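You operate a simulated robot arm through the tools that you are given. There is no shell and no other tool. Be economical: measure what you need, move in short steps, check, and stop when the job is done.

The job below is to be done with a simulated two-armed robot. You get a single attempt, and the scene is never put back.

JOB
Pick up the blue brush from the top of the green table with one hand, pass it to the other hand and put it on the far end of the back board.

Only the result counts: the job must be done as asked and must still hold three seconds after the hand-in. Knocking over, shifting, dropping, spilling or breaking anything else fails it.

ROBOT AND FRAMES
Two 7-joint arms with two-finger parallel grippers on one trunk, on a base that drives. Base frame: it is fixed to the floor where the robot stands at the start and does not move with it; the origin is under the middle of the robot, x ahead of it, y to its left, z up. Units: m, degrees, N and s.
The left shoulder is at the start at [0.021, 0.101, 1.457], the right one opposite. With the tool pointing down near the work surface each hand reaches from about 0.1 to 0.3 m from the robot's upright axis, wherever it stands, measured 20 degrees to its own side. Places, roughly: far end of the back board [0.7, -2, 0.8]. Payload 2.4 kg a hand.
The tool frame of a hand sits at the grasp point between the pads (the TCP): z along the fingers, y along the line on which they close. The tips reach 0.024 m beyond it. The gripper opens to 0.068 m. The fingers are 0.017 m wide and 0.01 m thick; the gripper's body (0.04 by 0.07 m) begins 0.041 m behind the TCP.
Orientation is that of the tool frame in the base frame, as a unit quaternion [w, x, y, z]. With the fingers straight down and closing along the base's y, the tool's x points along the base's -x, its y along +y and its z along -z.

CONTROLS
- The arms move only by the tool nudge_tool. It takes "left_targets", "right_targets" or both (then of equal length, played together; a hand with none holds still); each is a list of rows, each a list of 3 entries, a list of its own where there are three numbers: the shift along the tool's x, y, z in m, then the turn, a rotation vector about the tool's x, y, z in degrees, then the closure, from 0 (fully open) to 1 (shut). In form: [[[x, y, z], [ax, ay, az], jaw], ...]. A call has 1 to 20 rows; each row shifts and turns the commanded pose from where the row before left it, along the tool's axes as they then stand. Rows are played at 5 a second. More than 0.05 m and 8.6 degrees between two rows, or a gripper value outside its range, and nothing of the call is played. A pose out of reach is approached as far as the arm can. The call stops where the force on the tool passes 40 N (or 10 N more than at its start, if that is more) or the arm is blocked; 0.2 s more then pass. The fingers move at their own pace (about 0.072 m/s each) and stop on an object; they squeeze with about 44 N. The grip force told is the motor's: it shows also when the fingers shut on nothing. Time passes only in rows, and 0.2 s behind the last, so rows that do not move let the fingers close. It gives the time, the measured TCP pose, the force on the tool (base axes), the opening and the grip force at its end, in the units of the frame above (readings bear some noise), with the torque about the TCP (base axes, N m) and any sound that the robot's microphone picked up.
- Cameras (640 x 400 px; columns grow to the right, rows downward): "scene" is now at [0.0681, -0.0231, 1.5767]; the picture's right is [-0.38, -0.93, 0.00], its down [-0.84, 0.34, -0.42] and it looks along [0.39, -0.16, -0.91] (base axes); focal length 274 px, centre (320, 200). "left" rides on the left gripper at [0.084, -0.011, -0.075] in its tool frame; the picture's right is [0.13, 0.99, 0.00], its down [-0.60, 0.08, -0.79] and it looks along [-0.79, 0.10, 0.61] (tool axes); focal length 251 px, centre (320, 200). "right" rides on the right gripper at [0.084, 0.011, -0.075] in its tool frame; the picture's right is [-0.13, 0.99, 0.00], its down [-0.60, -0.08, -0.79] and it looks along [-0.79, -0.10, 0.61] (tool axes); focal length 251 px, centre (320, 200). There is no depth. A picture from a camera that has moved, and an enlarged one, comes with that camera's place and axes in the base frame and with its lens.
- snapshot(camera): a new picture of that camera. No time passes.
- raise_lower(by): slides the trunk up (or, below 0, down) by that many m; the arms and the scene camera ride with it, the base frame stays. It gives what a move gives, with no picture.
- base_move(legs): drives the robot by 1 to 6 legs, each [ahead, left, turn to the left] in m, m and degrees, along the robot's own axes; the way and the turn of a leg run together, so that a leg with both is an arc; at most 1.5 m and 180 degrees a leg. The arms and the cameras ride along, it lands a little off, and it stops where it bumps. It gives what a move gives.
- turn_head(pan, tilt): turns the head with the scene camera to pan (to the left, within 86 degrees either way) and tilt (down, from -29 to 69), counted from straight ahead of the robot. It gives what a move gives.
- inspect(camera, box): a new picture of the part [left, top, right, bottom] of that camera's present view, enlarged. No time passes.
- finish_job(): hands the job in; it is judged then, once.

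Go step by step. Nothing tells you exact positions but the pictures and the camera data: compare them with the known pose of the tool, close in by small moves and look again before you grip or let go. The budget is 120 turns and 108 pictures, counting those below and the enlarged ones. Unless the task says otherwise, let go and move clear before handing in, and close with one line.

The tools are called after ">>>" as a command line: name --argument value ..., lists and objects as JSON in quotes. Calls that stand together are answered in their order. nudge_tool: Moves the arms, as the interface text tells. Its arguments: {"type":"object","properties":{"left_targets":{"type":"array"},"right_targets":{"type":"array"}},"required":[]} The other tools are called the same way: raise_lower (by) slides the trunk up or down; base_move (legs) drives the base; turn_head (pan, tilt) turns the head that bears the scene camera; snapshot (camera) takes a picture; inspect (camera, box) takes an enlarged picture of a part of a camera's view; finish_job () hands the job in.

At the start:

```text
clock: 0.0
left_eef_pos: [0.2203, 0.1207, 1.1111]
left_ee_rot: [-0.001, 0.019, 0.987, 0.159]
left_wrist_force: [-0.2, -0.1, 0.5]
left_wrist_torque: [0.01, 0.03, 0.01]
left_gripper_width: 0.0681
left_grasp_force: 0.0
right_eef_pos: [0.2416, -0.2188, 1.1469]
right_ee_rot: [0.0, 0.001, 1.0, 0.0]
right_wrist_force: [-0.3, -0.3, 0.0]
right_wrist_torque: [0.0, -0.01, 0.0]
right_gripper_width: 0.0682
right_grasp_force: 0.0
trunk travel left (down, up): [-0.669, 0.18]
robot x, y, heading: [-0.0004, 0.0004, -0.1]
head pan, tilt: [-22.3, 65.0]
```

scene: 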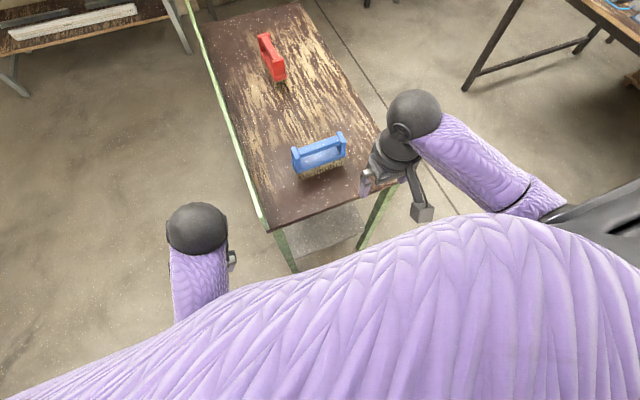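
right: 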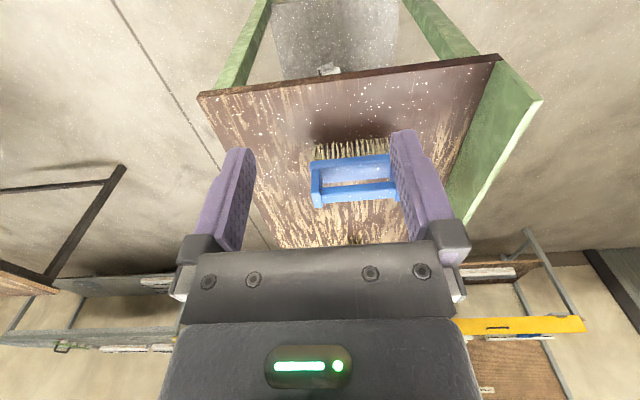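
left: 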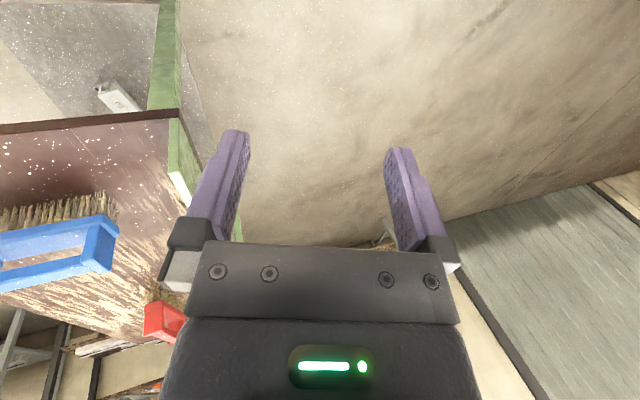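

I see the blue brush near the near edge of the green table, roughly at [0.46, -0.19, 0.93], with its handle bar about along y. I'll look towards the back board and zoom on the brush first.

>>> inspect --camera "scene" --box '[220, 80, 420, 220]'

>>> inspect --camera "right" --box '[240, 80, 480, 240]'

>>> turn_head --pan -70 --tilt 25

>>> snapshot --camera "scene"

```text
2.86 times, centred on (320, 150) of scene
camera zoom: at [0.0681, -0.0231, 1.5767], right [-0.38, -0.93, 0.0], down [-0.84, 0.34, -0.42], along [0.39, -0.16, -0.91], focal length 784 px, centre (320, 343)
```

zoom: 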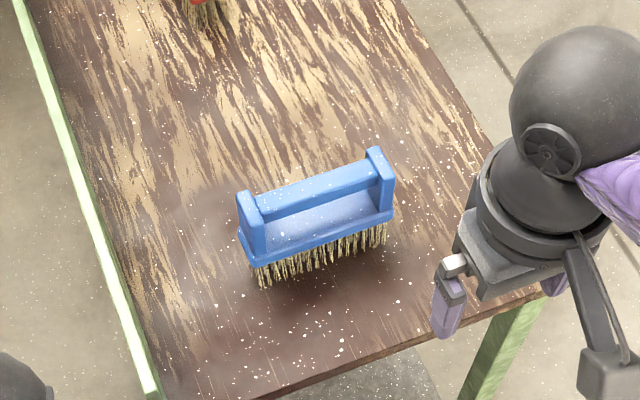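

```text
2.50 times, centred on (360, 160) of right
camera zoom: at [0.1584, -0.2074, 1.2211], right [0.13, 0.99, 0.0], down [0.6, -0.08, 0.79], along [0.79, -0.1, -0.61], focal length 629 px, centre (220, 300)
```

zoom: 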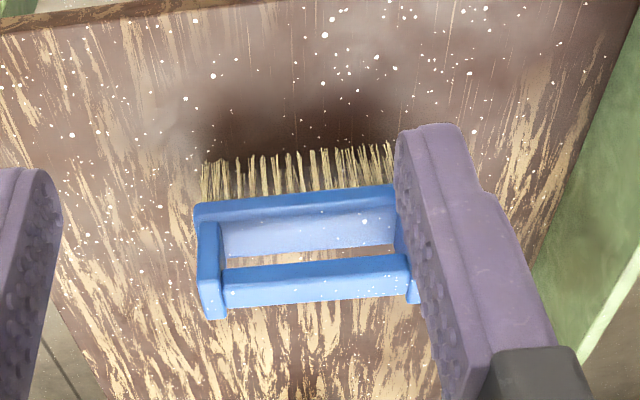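

```text
clock: 1.2
left_eef_pos: [0.2211, 0.1229, 1.111]
left_ee_rot: [-0.002, 0.02, 0.987, 0.162]
left_wrist_force: [0.2, -0.3, -0.1]
left_wrist_torque: [0.04, -0.02, -0.02]
left_gripper_width: 0.0681
left_grasp_force: 0.0
right_eef_pos: [0.2427, -0.2176, 1.1463]
right_ee_rot: [0.001, 0.0, 1.0, -0.001]
right_wrist_force: [-0.2, 0.4, 0.0]
right_wrist_torque: [-0.01, -0.01, 0.03]
right_gripper_width: 0.0682
right_grasp_force: 0.0
trunk travel left (down, up): [-0.669, 0.18]
robot x, y, heading: [-0.0017, -0.0008, -0.0]
head pan, tilt: [-70.0, 25.0]
```

```text
102 pictures are left
camera scene: at [0.0436, -0.0866, 1.6323], right [-0.94, -0.34, 0.0], down [-0.15, 0.4, -0.91], along [0.31, -0.85, -0.42], focal length 274 px, centre (320, 200)
```

scene: 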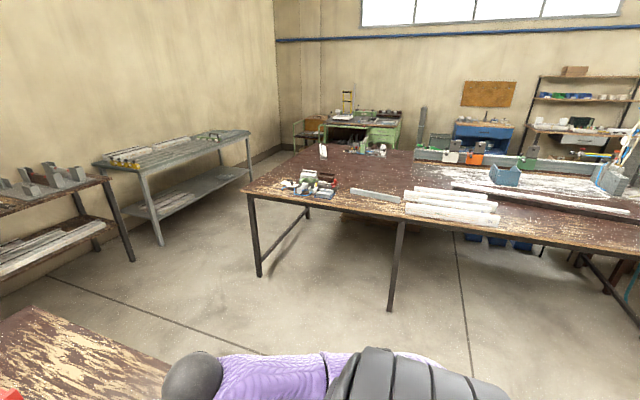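

The big workbench to the right carries several white boards; I need to identify the back board near [0.7, -2, 0.8]. Zooming in.

>>> inspect --camera "scene" --box '[240, 130, 440, 255]'

>>> inspect --camera "scene" --box '[400, 120, 640, 270]'

```text
3.20 times, centred on (340, 192) of scene
camera zoom: at [0.0436, -0.0866, 1.6323], right [-0.94, -0.34, 0.0], down [-0.15, 0.4, -0.91], along [0.31, -0.85, -0.42], focal length 878 px, centre (256, 224)
```

zoom: 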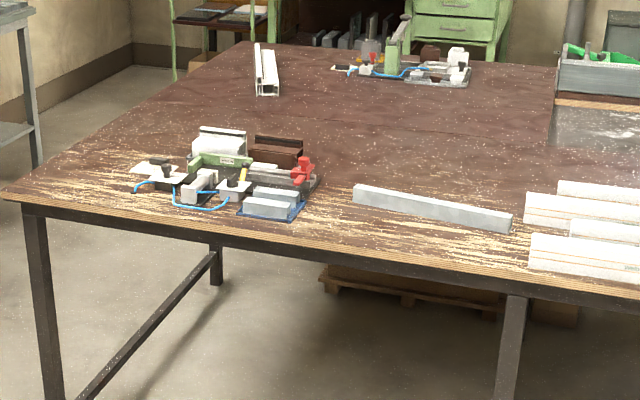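

```text
2.67 times, centred on (520, 195) of scene
camera zoom: at [0.0436, -0.0866, 1.6323], right [-0.94, -0.34, 0.0], down [-0.15, 0.4, -0.91], along [0.31, -0.85, -0.42], focal length 732 px, centre (-213, 213)
```

zoom: 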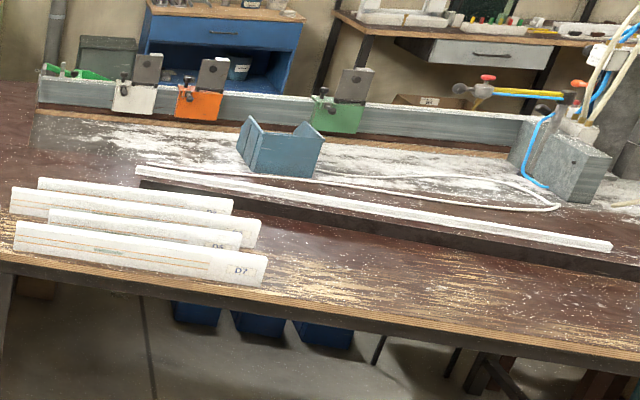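

The given spot is on the big wooden bench. Let me look at the rest of the room before deciding what "back board" means.

>>> turn_head --pan -10 --tilt 25

>>> snapshot --camera "scene"

>>> turn_head --pan -86 --tilt 30

>>> snapshot --camera "scene"

>>> turn_head --pan 60 --tilt 25

>>> snapshot --camera "scene"

```text
clock: 2.5
left_eef_pos: [0.2204, 0.1223, 1.1118]
left_ee_rot: [-0.002, 0.02, 0.987, 0.161]
left_wrist_force: [-1.0, 0.5, -0.9]
left_wrist_torque: [-0.01, 0.0, 0.0]
left_gripper_width: 0.0681
left_grasp_force: 0.0
right_eef_pos: [0.2409, -0.2186, 1.1464]
right_ee_rot: [0.0, 0.0, 1.0, -0.001]
right_wrist_force: [0.1, 0.1, -0.3]
right_wrist_torque: [0.01, 0.0, 0.01]
right_gripper_width: 0.0681
right_grasp_force: 0.1
trunk travel left (down, up): [-0.669, 0.18]
robot x, y, heading: [-0.0023, -0.0023, -0.0]
head pan, tilt: [-10.0, 25.0]
```

```text
99 pictures are left
camera scene: at [0.1027, -0.0161, 1.6323], right [-0.17, -0.98, 0.0], down [-0.42, 0.07, -0.91], along [0.89, -0.16, -0.42], focal length 274 px, centre (320, 200)
```

scene: 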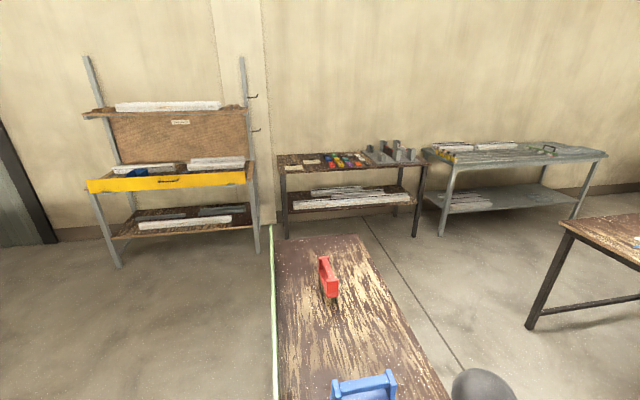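

```text
clock: 3.9
left_eef_pos: [0.2195, 0.1213, 1.1114]
left_ee_rot: [-0.001, 0.02, 0.987, 0.161]
left_wrist_force: [0.0, -0.4, 0.5]
left_wrist_torque: [0.0, 0.01, 0.01]
left_gripper_width: 0.0678
left_grasp_force: 0.1
right_eef_pos: [0.2437, -0.2176, 1.1472]
right_ee_rot: [-0.001, 0.0, 1.0, -0.001]
right_wrist_force: [0.1, 0.5, 0.3]
right_wrist_torque: [-0.03, 0.0, -0.01]
right_gripper_width: 0.0682
right_grasp_force: 0.1
trunk travel left (down, up): [-0.669, 0.18]
robot x, y, heading: [0.0024, -0.004, -0.0]
head pan, tilt: [-85.9, 30.0]
```

```text
98 pictures are left
camera scene: at [0.0185, -0.0902, 1.6244], right [-1.0, -0.07, 0.0], down [-0.04, 0.5, -0.87], along [0.06, -0.86, -0.5], focal length 274 px, centre (320, 200)
```

scene: 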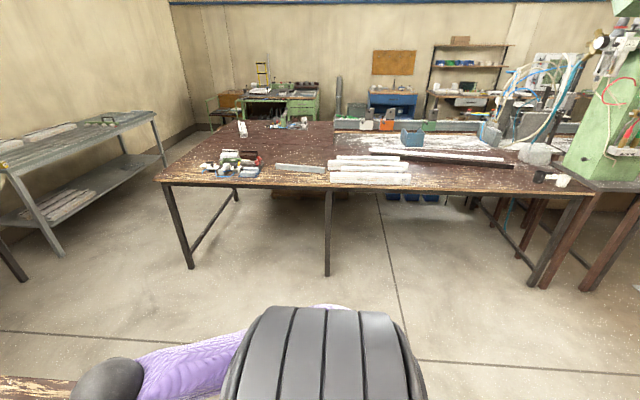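

```text
clock: 6.2
left_eef_pos: [0.2208, 0.1226, 1.1125]
left_ee_rot: [-0.001, 0.019, 0.987, 0.161]
left_wrist_force: [0.3, -0.4, -0.3]
left_wrist_torque: [0.0, 0.0, 0.03]
left_gripper_width: 0.068
left_grasp_force: 0.1
right_eef_pos: [0.2426, -0.2188, 1.1465]
right_ee_rot: [0.0, 0.001, 1.0, -0.001]
right_wrist_force: [0.7, 0.5, 0.4]
right_wrist_torque: [-0.01, 0.04, 0.01]
right_gripper_width: 0.0679
right_grasp_force: 0.1
trunk travel left (down, up): [-0.669, 0.18]
robot x, y, heading: [0.0002, -0.0, 0.0]
head pan, tilt: [60.0, 25.0]
```

```text
97 pictures are left
camera scene: at [0.0581, 0.0798, 1.6323], right [0.87, -0.5, 0.0], down [-0.21, -0.37, -0.91], along [0.45, 0.78, -0.42], focal length 274 px, centre (320, 200)
```

scene: 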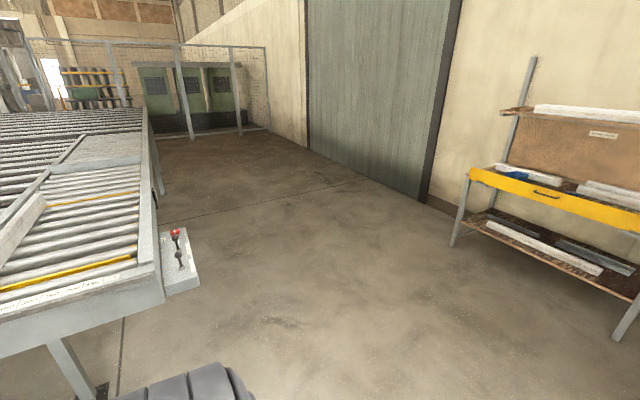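

The bench along y≈-1.7…-3.4 must be the "back board". Now I check the clearance between my base and the table before driving closer.

>>> turn_head --pan 0 --tilt 69

>>> snapshot --camera "scene"

```text
clock: 7.5
left_eef_pos: [0.2205, 0.1211, 1.112]
left_ee_rot: [-0.002, 0.019, 0.987, 0.161]
left_wrist_force: [0.5, -0.1, -1.0]
left_wrist_torque: [0.0, -0.03, 0.02]
left_gripper_width: 0.0678
left_grasp_force: 0.1
right_eef_pos: [0.242, -0.2181, 1.1465]
right_ee_rot: [-0.001, 0.0, 1.0, 0.0]
right_wrist_force: [0.1, -0.7, -0.5]
right_wrist_torque: [0.02, 0.01, -0.01]
right_gripper_width: 0.068
right_grasp_force: 0.1
trunk travel left (down, up): [-0.669, 0.18]
robot x, y, heading: [-0.0011, 0.0018, 0.2]
head pan, tilt: [0.0, 68.8]
```

```text
96 pictures are left
camera scene: at [0.068, 0.0, 1.5729], right [0.0, -1.0, 0.0], down [-0.93, 0.0, -0.36], along [0.36, 0.0, -0.93], focal length 274 px, centre (320, 200)
```

scene: 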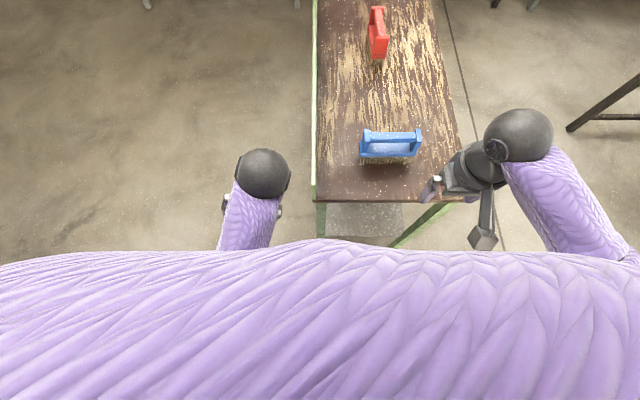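

Chest is at about x=0.15, table edge x≈0.335, brush ≈[0.46,-0.19]. I drive in two short, gentle steps.

>>> base_move --legs '[[0.08, -0.07, 0]]'

>>> base_move --legs '[[0.06, 0, 0]]'

>>> snapshot --camera "scene"

>>> snapshot --camera "right"

>>> snapshot --camera "left"

```text
clock: 8.7
left_eef_pos: [0.3001, 0.0513, 1.1123]
left_ee_rot: [-0.002, 0.02, 0.987, 0.161]
left_wrist_force: [-0.3, -0.7, 0.6]
left_wrist_torque: [0.02, 0.02, -0.01]
left_gripper_width: 0.0679
left_grasp_force: 0.1
right_eef_pos: [0.3222, -0.2889, 1.1463]
right_ee_rot: [0.0, 0.0, 1.0, 0.001]
right_wrist_force: [0.4, -0.3, -0.2]
right_wrist_torque: [0.01, 0.01, -0.01]
right_gripper_width: 0.0681
right_grasp_force: 0.1
trunk travel left (down, up): [-0.669, 0.18]
robot x, y, heading: [0.0788, -0.0721, 0.0]
head pan, tilt: [0.0, 68.8]
```

```text
clock: 9.7
left_eef_pos: [0.3615, 0.0525, 1.112]
left_ee_rot: [-0.002, 0.02, 0.987, 0.161]
left_wrist_force: [0.7, 0.2, -0.1]
left_wrist_torque: [-0.02, 0.02, 0.01]
left_gripper_width: 0.068
left_grasp_force: 0.0
right_eef_pos: [0.3829, -0.2885, 1.1467]
right_ee_rot: [-0.001, -0.001, 1.0, 0.0]
right_wrist_force: [0.5, 0.0, -0.5]
right_wrist_torque: [0.06, -0.01, 0.03]
right_gripper_width: 0.0681
right_grasp_force: 0.1
trunk travel left (down, up): [-0.669, 0.18]
robot x, y, heading: [0.1399, -0.0664, -0.4]
head pan, tilt: [0.0, 68.8]
```

```text
95 pictures are left
camera scene: at [0.2097, -0.0701, 1.5728], right [0.0, -1.0, 0.0], down [-0.93, 0.0, -0.36], along [0.36, 0.0, -0.93], focal length 274 px, centre (320, 200)
```

scene: 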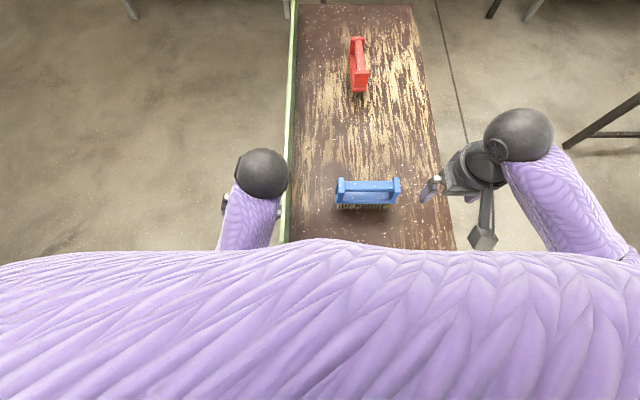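

```text
94 pictures are left
camera right: at [0.2995, -0.2776, 1.2209], right [0.13, 0.99, 0.0], down [0.6, -0.08, 0.79], along [0.79, -0.1, -0.61], focal length 251 px, centre (320, 200)
```

right: 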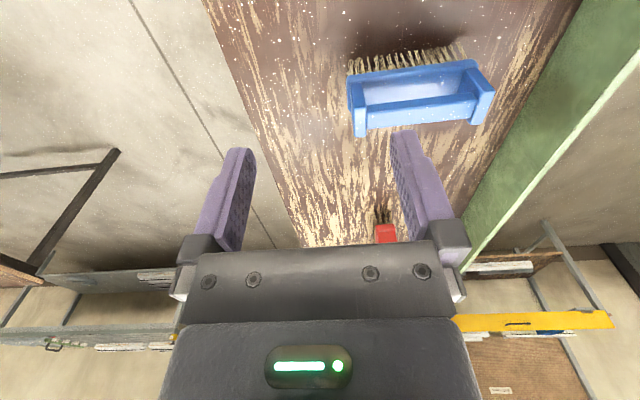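

```text
93 pictures are left
camera left: at [0.2765, 0.0211, 1.1787], right [-0.09, 0.94, 0.32], down [0.6, -0.2, 0.77], along [0.79, 0.26, -0.55], focal length 251 px, centre (320, 200)
```

left: 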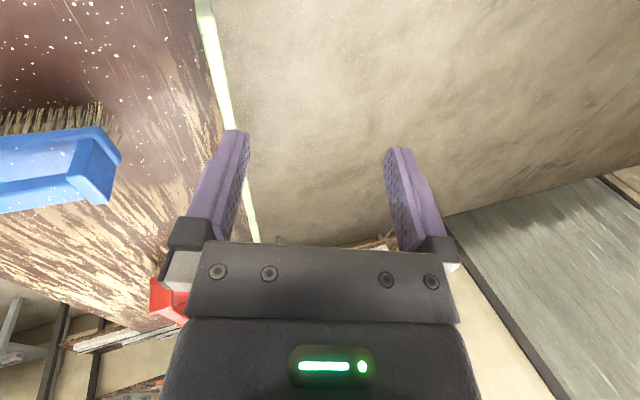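

The robot moved without bumping; now precise measurement of the handle bar from two cameras.

>>> inspect --camera "scene" --box '[310, 150, 430, 225]'

>>> inspect --camera "right" --box '[330, 40, 510, 152]'

```text
5.33 times, centred on (370, 188) of scene
camera zoom: at [0.2097, -0.0701, 1.5728], right [0.0, -1.0, 0.0], down [-0.93, 0.0, -0.36], along [0.36, 0.0, -0.93], focal length 1464 px, centre (53, 267)
```

zoom: 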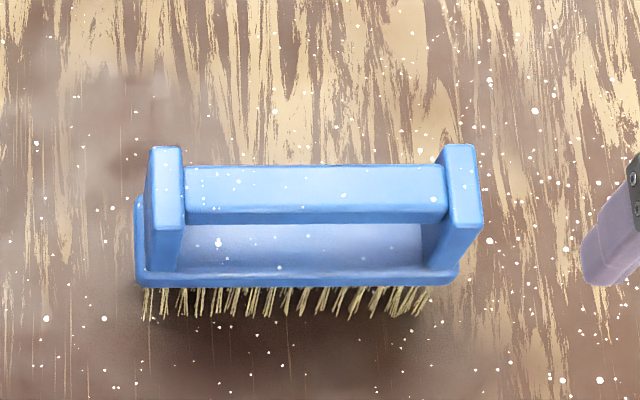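

```text
3.56 times, centred on (420, 96) of right
camera zoom: at [0.2995, -0.2776, 1.2209], right [0.13, 0.99, 0.0], down [0.6, -0.08, 0.79], along [0.79, -0.1, -0.61], focal length 894 px, centre (-36, 570)
```

zoom: 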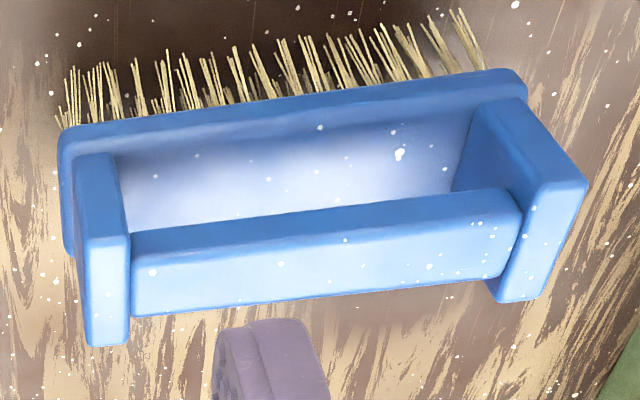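

Brush measured: post tops at z≈0.973, bar centre [0.480, -0.188, ~0.961], running along y, about 0.118 long between posts. First I turn both hands 90° so they close along x with their cameras outward.

>>> nudge_tool --right_targets '[[[0, 0, 0], [0, 0, -8.2], 0], [[0, 0, 0], [0, 0, -8.2], 0], [[0, 0, 0], [0, 0, -8.2], 0], [[0, 0, 0], [0, 0, -8.2], 0], [[0, 0, 0], [0, 0, -8.2], 0], [[0, 0, 0], [0, 0, -8.2], 0], [[0, 0, 0], [0, 0, -8.2], 0], [[0, 0, 0], [0, 0, -8.2], 0], [[0, 0, 0], [0, 0, -8.2], 0], [[0, 0, 0], [0, 0, -8.2], 0], [[0, 0, 0], [0, 0, -8.0], 0]]'

>>> snapshot --camera "scene"

```text
clock: 12.1
left_eef_pos: [0.3595, 0.0521, 1.1121]
left_ee_rot: [0.0, 0.02, 0.987, 0.162]
left_wrist_force: [-0.1, -0.6, -0.2]
left_wrist_torque: [-0.01, -0.02, 0.0]
left_gripper_width: 0.0683
left_grasp_force: 0.1
right_eef_pos: [0.3814, -0.2891, 1.1479]
right_ee_rot: [0.0, 0.708, -0.707, 0.001]
right_wrist_force: [-0.7, 0.1, 0.5]
right_wrist_torque: [0.01, 0.01, 0.02]
right_gripper_width: 0.0679
right_grasp_force: 0.0
trunk travel left (down, up): [-0.669, 0.18]
robot x, y, heading: [0.1395, -0.0691, 0.1]
head pan, tilt: [0.0, 68.8]
```

```text
90 pictures are left
camera scene: at [0.2073, -0.0702, 1.5729], right [0.0, -1.0, 0.0], down [-0.93, 0.0, -0.36], along [0.36, 0.0, -0.93], focal length 274 px, centre (320, 200)
```

scene: 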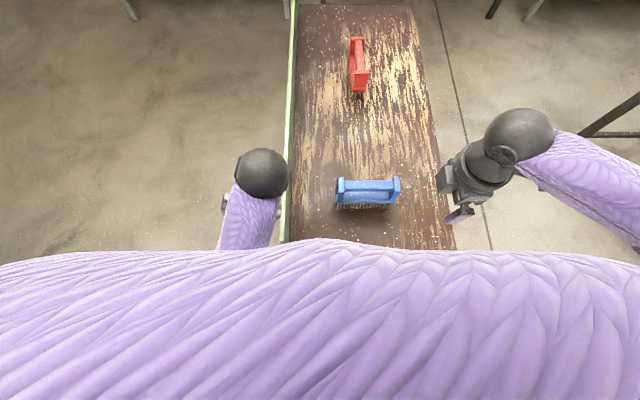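

Right hand now closes along x. I move it above the right part of the bar and see whether the arm reaches.

>>> nudge_tool --right_targets '[[[-0.018, -0.025, 0.01], [0, 0, 0], 0], [[-0.018, -0.025, 0.02], [0, 0, 0], 0], [[-0.018, -0.025, 0.02], [0, 0, 0], 0], [[-0.017, -0.0236, 0.03], [0, 0, 0], 0], [[0, 0, 0], [0, 0, 0], 0]]'

>>> snapshot --camera "right"

>>> snapshot --camera "scene"

```text
clock: 13.3
left_eef_pos: [0.3593, 0.052, 1.1117]
left_ee_rot: [-0.001, 0.02, 0.987, 0.161]
left_wrist_force: [0.5, 1.0, 0.3]
left_wrist_torque: [0.03, -0.06, 0.01]
left_gripper_width: 0.0679
left_grasp_force: 0.1
right_eef_pos: [0.479, -0.2183, 1.0645]
right_ee_rot: [0.0, -0.707, 0.707, -0.001]
right_wrist_force: [0.7, 0.1, 0.2]
right_wrist_torque: [-0.01, 0.0, -0.02]
right_gripper_width: 0.0681
right_grasp_force: 0.0
trunk travel left (down, up): [-0.669, 0.18]
robot x, y, heading: [0.1387, -0.07, -0.2]
head pan, tilt: [0.0, 68.8]
```

```text
89 pictures are left
camera right: at [0.4682, -0.3027, 1.1395], right [-0.99, 0.13, 0.0], down [0.08, 0.6, 0.79], along [0.1, 0.79, -0.61], focal length 251 px, centre (320, 200)
```

right: 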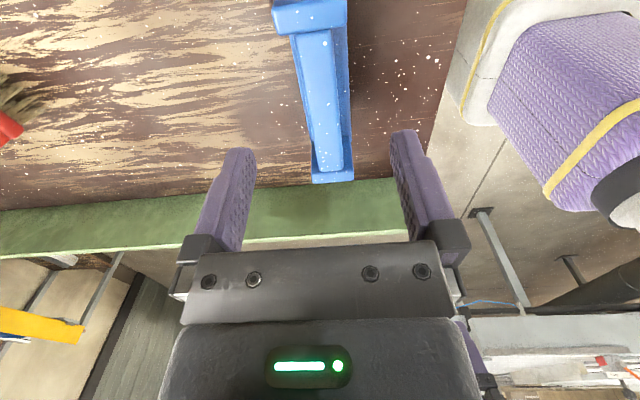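

```text
88 pictures are left
camera scene: at [0.2071, -0.0705, 1.5729], right [0.0, -1.0, 0.0], down [-0.93, 0.0, -0.36], along [0.36, 0.0, -0.93], focal length 274 px, centre (320, 200)
```

scene: 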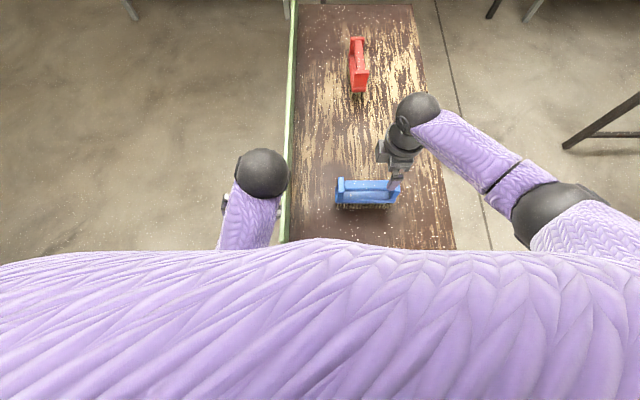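

The prediction matches the image, so the geometry is right. Descend so the pads straddle the bar (TCP z≈0.965) without closing.

>>> nudge_tool --right_targets '[[[0, 0, 0.03], [0, 0, 0], 0], [[0, 0, 0.03], [0, 0, 0], 0], [[0, 0, 0.02], [0, 0, 0], 0], [[0, 0, 0.0195], [0, 0, 0], 0], [[0, 0, 0], [0, 0, 0], 0]]'

>>> inspect --camera "scene" --box '[310, 130, 450, 218]'

>>> snapshot --camera "right"

>>> snapshot --camera "left"

```text
clock: 14.5
left_eef_pos: [0.3592, 0.0517, 1.1123]
left_ee_rot: [-0.001, 0.02, 0.987, 0.161]
left_wrist_force: [0.1, -0.1, -0.9]
left_wrist_torque: [-0.02, -0.01, -0.02]
left_gripper_width: 0.068
left_grasp_force: 0.0
right_eef_pos: [0.4802, -0.2173, 0.9683]
right_ee_rot: [0.001, 0.707, -0.707, 0.0]
right_wrist_force: [0.2, -0.5, 1.1]
right_wrist_torque: [0.01, 0.0, 0.0]
right_gripper_width: 0.0681
right_grasp_force: 0.0
trunk travel left (down, up): [-0.669, 0.18]
robot x, y, heading: [0.143, -0.0699, 0.0]
head pan, tilt: [0.0, 68.8]
```

```text
4.55 times, centred on (380, 174) of scene
camera zoom: at [0.2073, -0.0703, 1.5729], right [0.0, -1.0, 0.0], down [-0.93, 0.0, -0.36], along [0.36, 0.0, -0.93], focal length 1248 px, centre (47, 318)
```

zoom: 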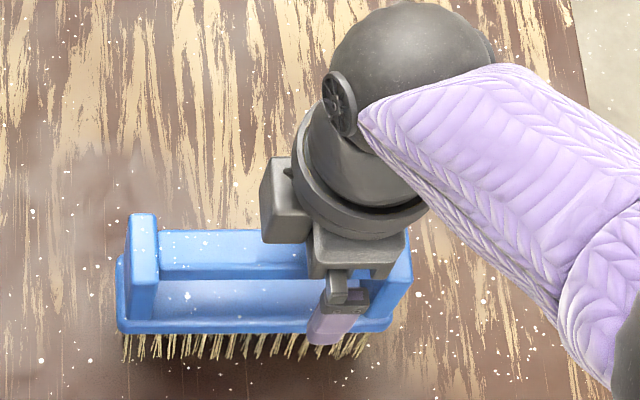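

```text
86 pictures are left
camera right: at [0.4692, -0.3014, 1.0427], right [-0.99, 0.13, 0.0], down [0.08, 0.6, 0.79], along [0.1, 0.79, -0.61], focal length 251 px, centre (320, 200)
```

right: 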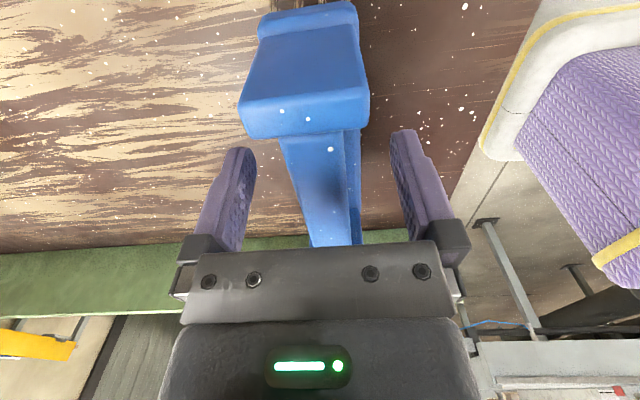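

```text
85 pictures are left
camera left: at [0.2747, 0.0211, 1.1789], right [-0.09, 0.94, 0.32], down [0.6, -0.2, 0.77], along [0.79, 0.26, -0.55], focal length 251 px, centre (320, 200)
```

left: 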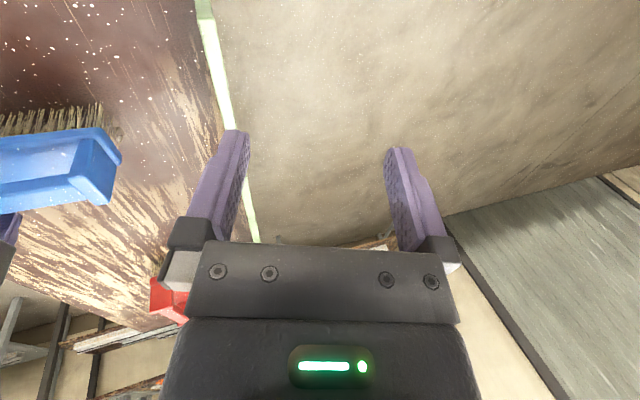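

The fingers straddle the bar with the tips at about z=0.944. Close the right gripper.

>>> nudge_tool --right_targets '[[[0, 0, 0.002], [0, 0, 0], 0.4], [[0, 0, 0], [0, 0, 0], 1], [[0, 0, 0], [0, 0, 0], 1], [[0, 0, 0], [0, 0, 0], 1], [[0, 0, 0], [0, 0, 0], 1]]'

```text
clock: 15.7
left_eef_pos: [0.3598, 0.0529, 1.1109]
left_ee_rot: [-0.001, 0.02, 0.987, 0.161]
left_wrist_force: [-0.2, 0.6, -0.8]
left_wrist_torque: [0.02, 0.04, 0.02]
left_gripper_width: 0.0681
left_grasp_force: 0.0
right_eef_pos: [0.4804, -0.2181, 0.9655]
right_ee_rot: [0.0, 0.708, -0.707, 0.001]
right_wrist_force: [-0.5, -0.1, 0.1]
right_wrist_torque: [-0.08, -0.02, 0.0]
right_gripper_width: 0.0239
right_grasp_force: 40.2
trunk travel left (down, up): [-0.669, 0.18]
robot x, y, heading: [0.1392, -0.0724, -0.2]
head pan, tilt: [0.0, 68.8]
```

The gripper holds the bar (0.024 m). Lift 0.13 m.

>>> nudge_tool --right_targets '[[[0, 0, -0.01], [0, 0, 0], 1], [[0, 0, -0.02], [0, 0, 0], 1], [[0, 0, -0.025], [0, 0, 0], 1], [[0, 0, -0.025], [0, 0, 0], 1], [[0, 0, -0.025], [0, 0, 0], 1], [[0, 0, -0.025], [0, 0, 0], 1], [[0, 0, 0], [0, 0, 0], 1]]'

>>> snapshot --camera "scene"

>>> snapshot --camera "left"

```text
clock: 17.3
left_eef_pos: [0.3601, 0.0517, 1.1113]
left_ee_rot: [-0.001, 0.021, 0.987, 0.162]
left_wrist_force: [0.4, 0.2, 0.9]
left_wrist_torque: [0.0, 0.01, 0.0]
left_gripper_width: 0.068
left_grasp_force: 0.0
right_eef_pos: [0.4804, -0.2167, 1.0968]
right_ee_rot: [0.0, 0.708, -0.706, 0.001]
right_wrist_force: [-0.4, 0.3, -3.1]
right_wrist_torque: [-0.04, -0.01, 0.04]
right_gripper_width: 0.0236
right_grasp_force: 39.6
trunk travel left (down, up): [-0.669, 0.18]
robot x, y, heading: [0.138, -0.0708, -0.2]
head pan, tilt: [0.0, 68.8]
```

```text
84 pictures are left
camera scene: at [0.2076, -0.0702, 1.5729], right [0.0, -1.0, 0.0], down [-0.93, 0.0, -0.36], along [0.36, 0.0, -0.93], focal length 274 px, centre (320, 200)
```

scene: 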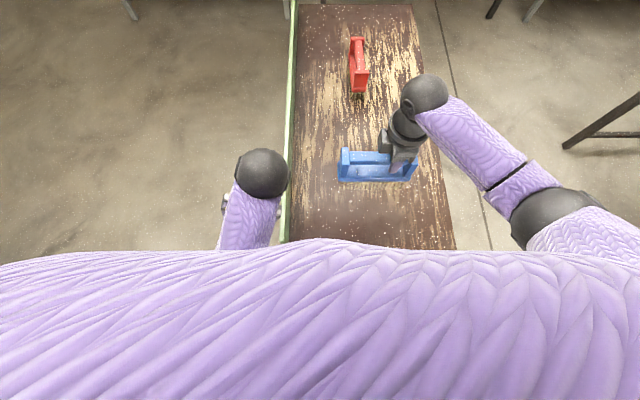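

```text
83 pictures are left
camera left: at [0.2749, 0.0212, 1.1789], right [-0.09, 0.94, 0.32], down [0.6, -0.2, 0.77], along [0.79, 0.26, -0.55], focal length 251 px, centre (320, 200)
```

left: 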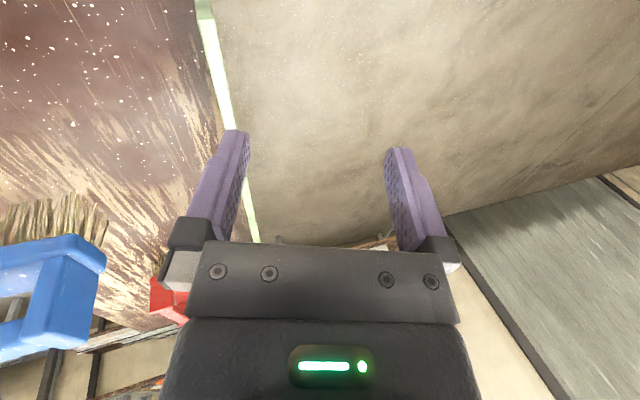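

The brush is lifted level, weight about 0.3 kg. Now I turn the left hand into the mirrored pose (closing along x, camera outward, tilted 30° inward-pointing) off to the left.

>>> nudge_tool --left_targets '[[[0, 0.03, 0], [6.17, 0, 0], 0], [[0, 0.03, 0], [6.17, 0, 0], 0], [[0, 0.03, 0], [6.17, 0, 0], 0], [[0, 0, 0], [0, 0, 8.2], 0], [[0, 0, 0], [0, 0, 8.2], 0], [[0, 0, 0], [0, 0, 8.2], 0], [[0, 0, 0], [0, 0, 8.2], 0], [[0, 0, 0], [0, 0, 8.2], 0], [[0, 0, 0], [0, 0, 8.2], 0], [[0, 0, 0], [0, 0, 8.2], 0], [[0, 0, 0], [0, 0, 8.2], 0], [[0, 0, 0], [0, 0, 8.2], 0], [[0, 0, 0], [0, 0, 8.2], 0], [[0, 0, 0], [0, 0, 8.0], 0], [[0, 0, 0], [0, -7.5, 0], 0], [[0, 0, 0], [0, -7.5, 0], 0], [[0, 0, 0], [0, -7.5, 0], 0], [[0, 0, 0], [0, -7.5, 0], 0]]'

>>> snapshot --camera "left"

>>> snapshot --camera "scene"

```text
clock: 17.7
left_eef_pos: [0.3635, 0.0761, 1.1181]
left_ee_rot: [0.004, 0.014, 0.993, 0.114]
left_wrist_force: [8.2, 4.4, -7.6]
left_wrist_torque: [-0.29, -0.12, -0.42]
left_gripper_width: 0.0678
left_grasp_force: 0.1
right_eef_pos: [0.4807, -0.2163, 1.0976]
right_ee_rot: [0.001, 0.707, -0.707, 0.001]
right_wrist_force: [-0.4, -1.1, -2.4]
right_wrist_torque: [-0.05, 0.02, -0.01]
right_gripper_width: 0.0236
right_grasp_force: 39.4
trunk travel left (down, up): [-0.669, 0.18]
robot x, y, heading: [0.1371, -0.0684, 0.2]
head pan, tilt: [0.0, 68.8]
stopped in row 2 (left hand): the force on the tool passed its limit at 90 N (the readings are from after the stop); the commanded pose is now the measured one
```

```text
82 pictures are left
camera left: at [0.2777, 0.0506, 1.1875], right [-0.1, 0.97, 0.22], down [0.6, -0.12, 0.79], along [0.8, 0.22, -0.57], focal length 251 px, centre (320, 200)
```

left: 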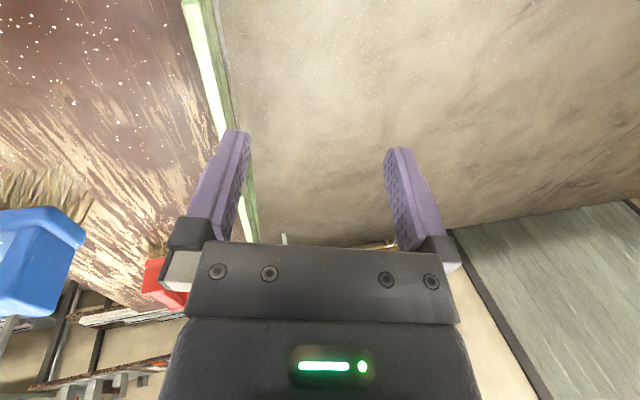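

```text
81 pictures are left
camera scene: at [0.2076, -0.0697, 1.5729], right [0.0, -1.0, 0.0], down [-0.93, 0.0, -0.36], along [0.36, 0.0, -0.93], focal length 274 px, centre (320, 200)
```

scene: 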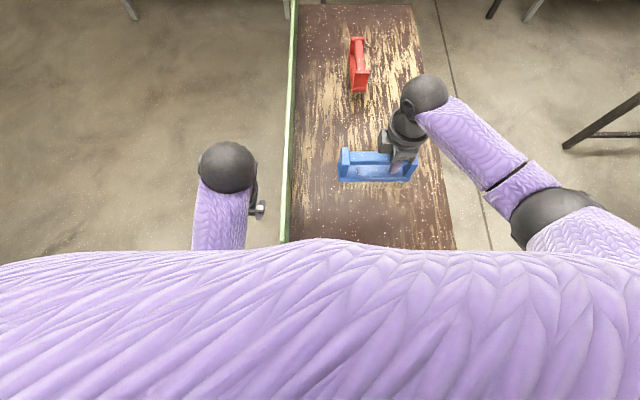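

The left hand met resistance — its camera arm probably touched my chest. I move it forward first, gently.

>>> nudge_tool --left_targets '[[[-0.01, 0, 0], [0, 0, 0], 0], [[-0.02, 0, 0], [0, 0, 0], 0], [[-0.02, 0, 0], [0, 0, 0], 0], [[-0.02, 0, 0], [0, 0, 0], 0]]'

```text
clock: 18.7
left_eef_pos: [0.4336, 0.0731, 1.118]
left_ee_rot: [0.004, 0.014, 0.993, 0.114]
left_wrist_force: [-0.3, -0.1, -0.6]
left_wrist_torque: [0.01, -0.02, 0.0]
left_gripper_width: 0.068
left_grasp_force: 0.1
right_eef_pos: [0.4804, -0.2168, 1.0969]
right_ee_rot: [0.001, 0.707, -0.707, 0.001]
right_wrist_force: [0.2, -0.5, -2.6]
right_wrist_torque: [-0.09, 0.0, 0.03]
right_gripper_width: 0.0236
right_grasp_force: 39.7
trunk travel left (down, up): [-0.669, 0.18]
robot x, y, heading: [0.141, -0.0709, -0.3]
head pan, tilt: [0.0, 68.8]
```

Force is gone. Continue: untilt, yaw 90°, then tilt 30°.

>>> nudge_tool --left_targets '[[[0, 0.015, 0], [4.3, 0, 0], 0], [[0, 0.015, 0], [4.3, 0, 0], 0], [[0, 0.015, 0], [4.4, 0, 0], 0], [[0, 0, 0], [0, 0, 6], 0], [[0, 0, 0], [0, 0, 6], 0], [[0, 0, 0], [0, 0, 6], 0], [[0, 0, 0], [0, 0, 6], 0], [[0, 0, 0], [0, 0, 6], 0], [[0, 0, 0], [0, 0, 6], 0], [[0, 0, 0], [0, 0, 6], 0], [[0, 0, 0], [0, 0, 6], 0], [[0, 0, 0], [0, 0, 6], 0], [[0, 0, 0], [0, 0, 6], 0], [[0, 0, 0], [0, 0, 6], 0], [[0, 0, 0], [0, 0, 6], 0], [[0, 0, 0], [0, 0, 6], 0], [[0, 0, 0], [0, 0, 6], 0], [[0, 0, 0], [0, 0, 6], 0]]'

>>> snapshot --camera "left"

>>> snapshot --camera "scene"

```text
clock: 19.7
left_eef_pos: [0.4362, 0.1193, 1.1251]
left_ee_rot: [0.006, 0.053, 0.999, 0.0]
left_wrist_force: [3.9, 3.6, -5.1]
left_wrist_torque: [-0.28, -0.16, -0.34]
left_gripper_width: 0.0679
left_grasp_force: 0.0
right_eef_pos: [0.4808, -0.2163, 1.0967]
right_ee_rot: [0.0, 0.707, -0.707, 0.001]
right_wrist_force: [-0.1, 0.1, -2.7]
right_wrist_torque: [-0.03, 0.0, -0.02]
right_gripper_width: 0.0236
right_grasp_force: 39.9
trunk travel left (down, up): [-0.669, 0.18]
robot x, y, heading: [0.14, -0.0705, -0.2]
head pan, tilt: [0.0, 68.8]
stopped in row 5 (left hand): the force on the tool passed its limit at 45 N (the readings are from after the stop); the commanded pose is now the measured one
```

```text
80 pictures are left
camera left: at [0.3496, 0.1166, 1.1987], right [-0.02, 1.0, 0.0], down [0.6, 0.01, 0.8], along [0.8, 0.02, -0.6], focal length 251 px, centre (320, 200)
```

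left: 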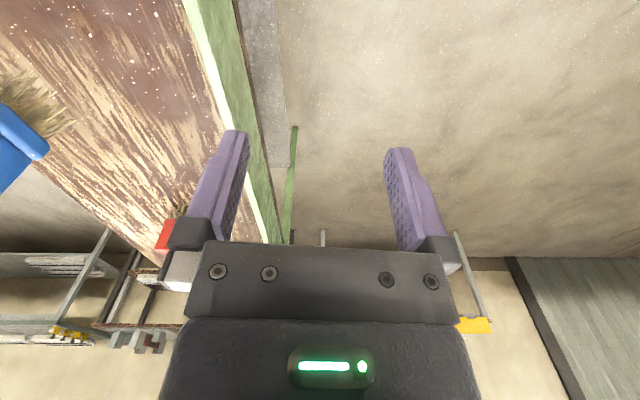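

```text
79 pictures are left
camera scene: at [0.2075, -0.0703, 1.5729], right [0.0, -1.0, 0.0], down [-0.93, 0.0, -0.36], along [0.36, 0.0, -0.93], focal length 274 px, centre (320, 200)
```

scene: 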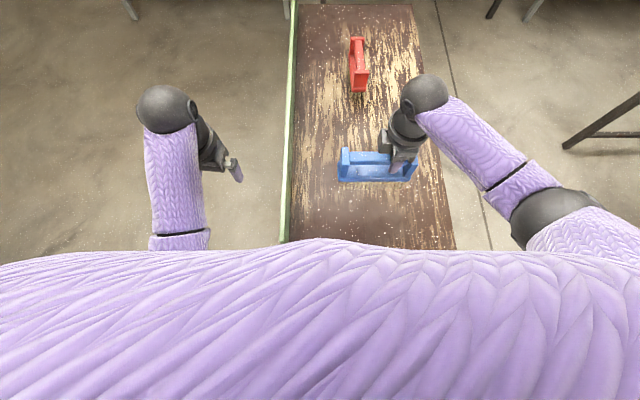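

Another contact while yawing; I look closely at the left wrist and its forearm.

>>> inspect --camera "scene" --box '[110, 60, 290, 260]'

>>> turn_head --pan 30 --tilt 60

>>> snapshot --camera "scene"

```text
2.00 times, centred on (200, 160) of scene
camera zoom: at [0.2075, -0.0703, 1.5729], right [0.0, -1.0, 0.0], down [-0.93, 0.0, -0.36], along [0.36, 0.0, -0.93], focal length 549 px, centre (560, 280)
```

zoom: 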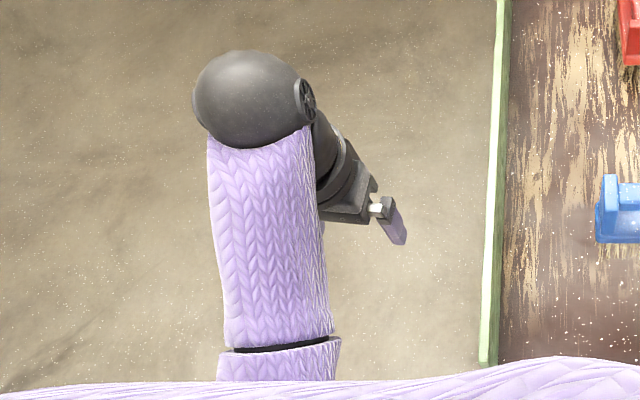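

```text
clock: 20.7
left_eef_pos: [0.4365, 0.1187, 1.1261]
left_ee_rot: [0.006, 0.052, 0.999, 0.001]
left_wrist_force: [7.0, 0.2, -5.8]
left_wrist_torque: [0.05, -0.02, 0.04]
left_gripper_width: 0.0683
left_grasp_force: 0.1
right_eef_pos: [0.4808, -0.2167, 1.0974]
right_ee_rot: [0.0, 0.707, -0.707, 0.001]
right_wrist_force: [0.0, 1.0, -1.9]
right_wrist_torque: [-0.06, -0.01, 0.01]
right_gripper_width: 0.0237
right_grasp_force: 40.0
trunk travel left (down, up): [-0.669, 0.18]
robot x, y, heading: [0.1364, -0.0696, -0.2]
head pan, tilt: [30.0, 60.0]
```

```text
77 pictures are left
camera scene: at [0.2095, -0.0369, 1.5822], right [0.5, -0.87, 0.0], down [-0.75, -0.43, -0.5], along [0.43, 0.25, -0.87], focal length 274 px, centre (320, 200)
```

scene: 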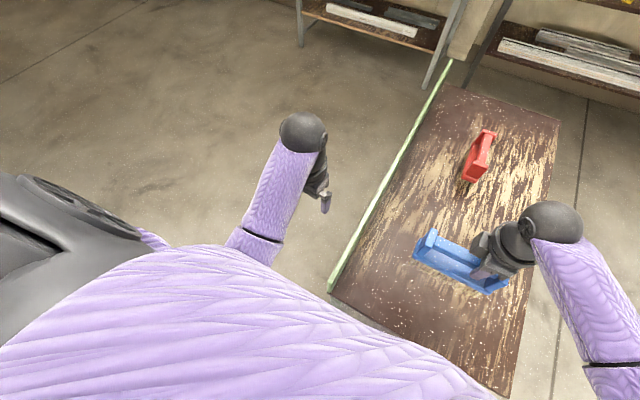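

The left camera bracket fouls its own forearm when turned outward. I'll turn the left hand the other way (camera inward) and instead approach the brush with the left hand near-horizontal from its +y end.

>>> nudge_tool --left_targets '[[[0, 0, 0], [0, 0, -6], 0], [[0, 0, 0], [0, 0, -6], 0], [[0, 0, 0], [0, 0, -6], 0], [[0, 0, 0], [0, 0, -6], 0], [[0, 0, 0], [0, 0, -6], 0], [[0, 0, 0], [0, 0, -6], 0], [[0, 0, 0], [0, 0, -6], 0], [[0, 0, 0], [0, 0, -6], 0], [[0, 0, 0], [0, 0, -6], 0], [[0, 0, 0], [0, 0, -6], 0], [[0, 0, 0], [0, 0, -6], 0], [[0, 0, 0], [0, 0, -6], 0], [[0, 0, 0], [0, 0, -6], 0], [[0, 0, 0], [0, 0, -6], 0], [[0, 0, 0], [0, 0, -6], 0], [[0, 0, 0], [0, 0, -6], 0]]'

>>> snapshot --camera "scene"

>>> snapshot --camera "left"

```text
clock: 24.3
left_eef_pos: [0.4334, 0.1671, 1.1319]
left_ee_rot: [-0.046, 0.719, -0.692, -0.038]
left_wrist_force: [0.1, -0.6, -0.2]
left_wrist_torque: [-0.01, 0.0, 0.0]
left_gripper_width: 0.0681
left_grasp_force: 0.1
right_eef_pos: [0.481, -0.2165, 1.0959]
right_ee_rot: [0.0, -0.707, 0.707, -0.001]
right_wrist_force: [1.0, 0.0, -2.6]
right_wrist_torque: [-0.06, 0.01, -0.02]
right_gripper_width: 0.0238
right_grasp_force: 39.8
trunk travel left (down, up): [-0.669, 0.18]
robot x, y, heading: [0.1377, -0.0694, -0.2]
head pan, tilt: [30.0, 60.0]
stopped in row 16 (left hand): the arm was blocked; the commanded pose is now the measured one
```

```text
76 pictures are left
camera scene: at [0.2095, -0.0366, 1.5822], right [0.5, -0.87, 0.0], down [-0.75, -0.43, -0.5], along [0.43, 0.25, -0.87], focal length 274 px, centre (320, 200)
```

scene: 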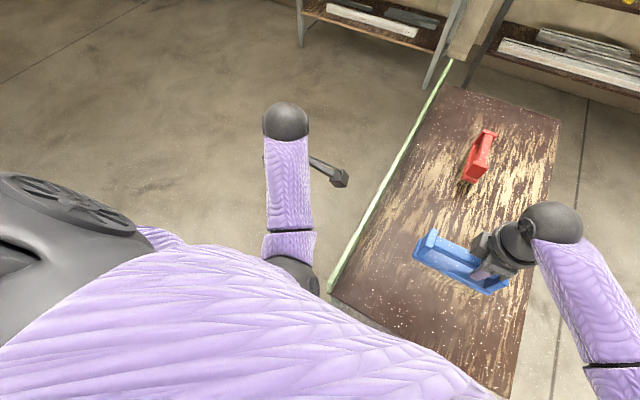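

```text
75 pictures are left
camera left: at [0.4473, 0.0754, 1.1963], right [-0.99, -0.16, -0.03], down [-0.11, 0.5, 0.86], along [-0.12, 0.85, -0.51], focal length 251 px, centre (320, 200)
```

left: 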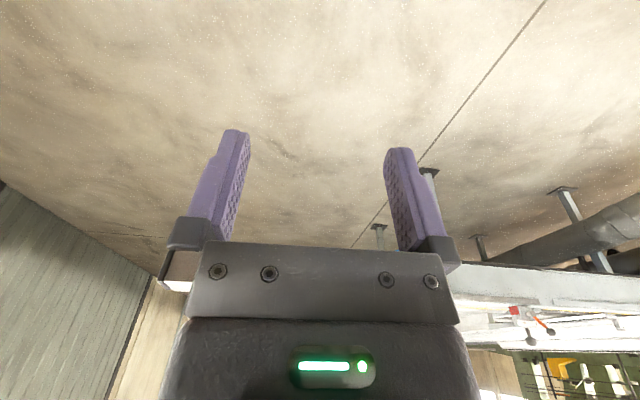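

The left hand is now turned with the camera inward. Next I tilt it so the fingers point to the right (towards the brush), in small steps.

>>> nudge_tool --left_targets '[[[0, 0, 0], [0, 6, 0], 0], [[0, 0, 0], [0, 6, 0], 0], [[0, 0, 0], [0, 6, 0], 0], [[0, 0, 0], [0, 6, 0], 0], [[0, 0, 0], [0, 6, 0], 0], [[0, 0, 0], [0, 6, 0], 0], [[0, 0, 0], [0, 6, 0], 0], [[0, 0, 0], [0, 6, 0], 0], [[0, 0, 0], [0, 6, 0], 0], [[0, 0, 0], [0, 6, 0], 0]]'

>>> snapshot --camera "scene"

>>> snapshot --camera "left"

```text
clock: 26.5
left_eef_pos: [0.4342, 0.1652, 1.1332]
left_ee_rot: [0.309, 0.639, -0.624, 0.328]
left_wrist_force: [-0.2, -0.3, 0.2]
left_wrist_torque: [0.01, 0.01, 0.01]
left_gripper_width: 0.068
left_grasp_force: 0.1
right_eef_pos: [0.4806, -0.2164, 1.0969]
right_ee_rot: [-0.001, -0.707, 0.708, 0.0]
right_wrist_force: [-0.4, -0.2, -2.6]
right_wrist_torque: [-0.07, 0.01, 0.0]
right_gripper_width: 0.0237
right_grasp_force: 40.0
trunk travel left (down, up): [-0.669, 0.18]
robot x, y, heading: [0.1403, -0.0717, -0.2]
head pan, tilt: [30.0, 60.0]
```

```text
74 pictures are left
camera scene: at [0.2095, -0.0363, 1.5822], right [0.5, -0.87, 0.0], down [-0.75, -0.43, -0.5], along [0.43, 0.25, -0.87], focal length 274 px, centre (320, 200)
```

scene: 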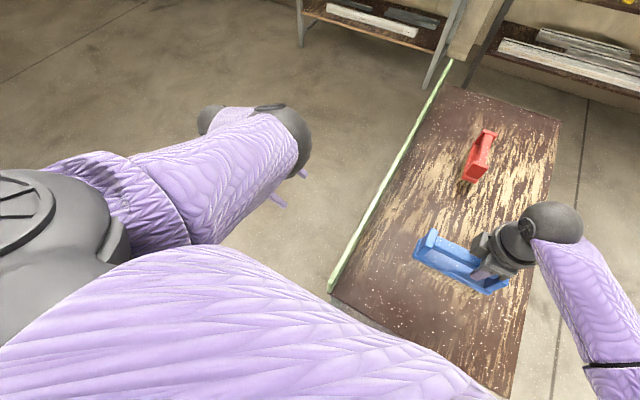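

```text
73 pictures are left
camera left: at [0.4425, 0.1764, 1.2432], right [-0.99, -0.11, 0.09], down [-0.11, 0.99, -0.02], along [-0.09, -0.03, -1.0], focal length 251 px, centre (320, 200)
```

left: 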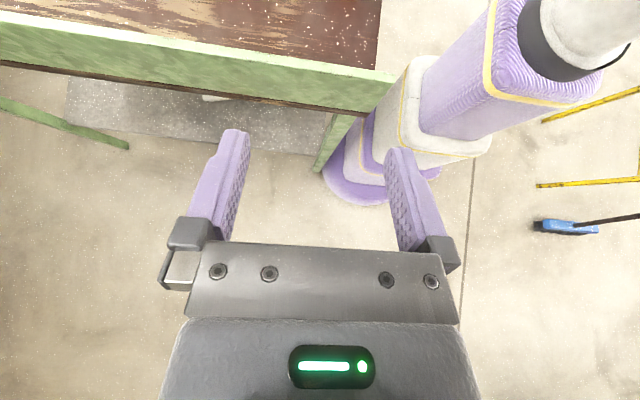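

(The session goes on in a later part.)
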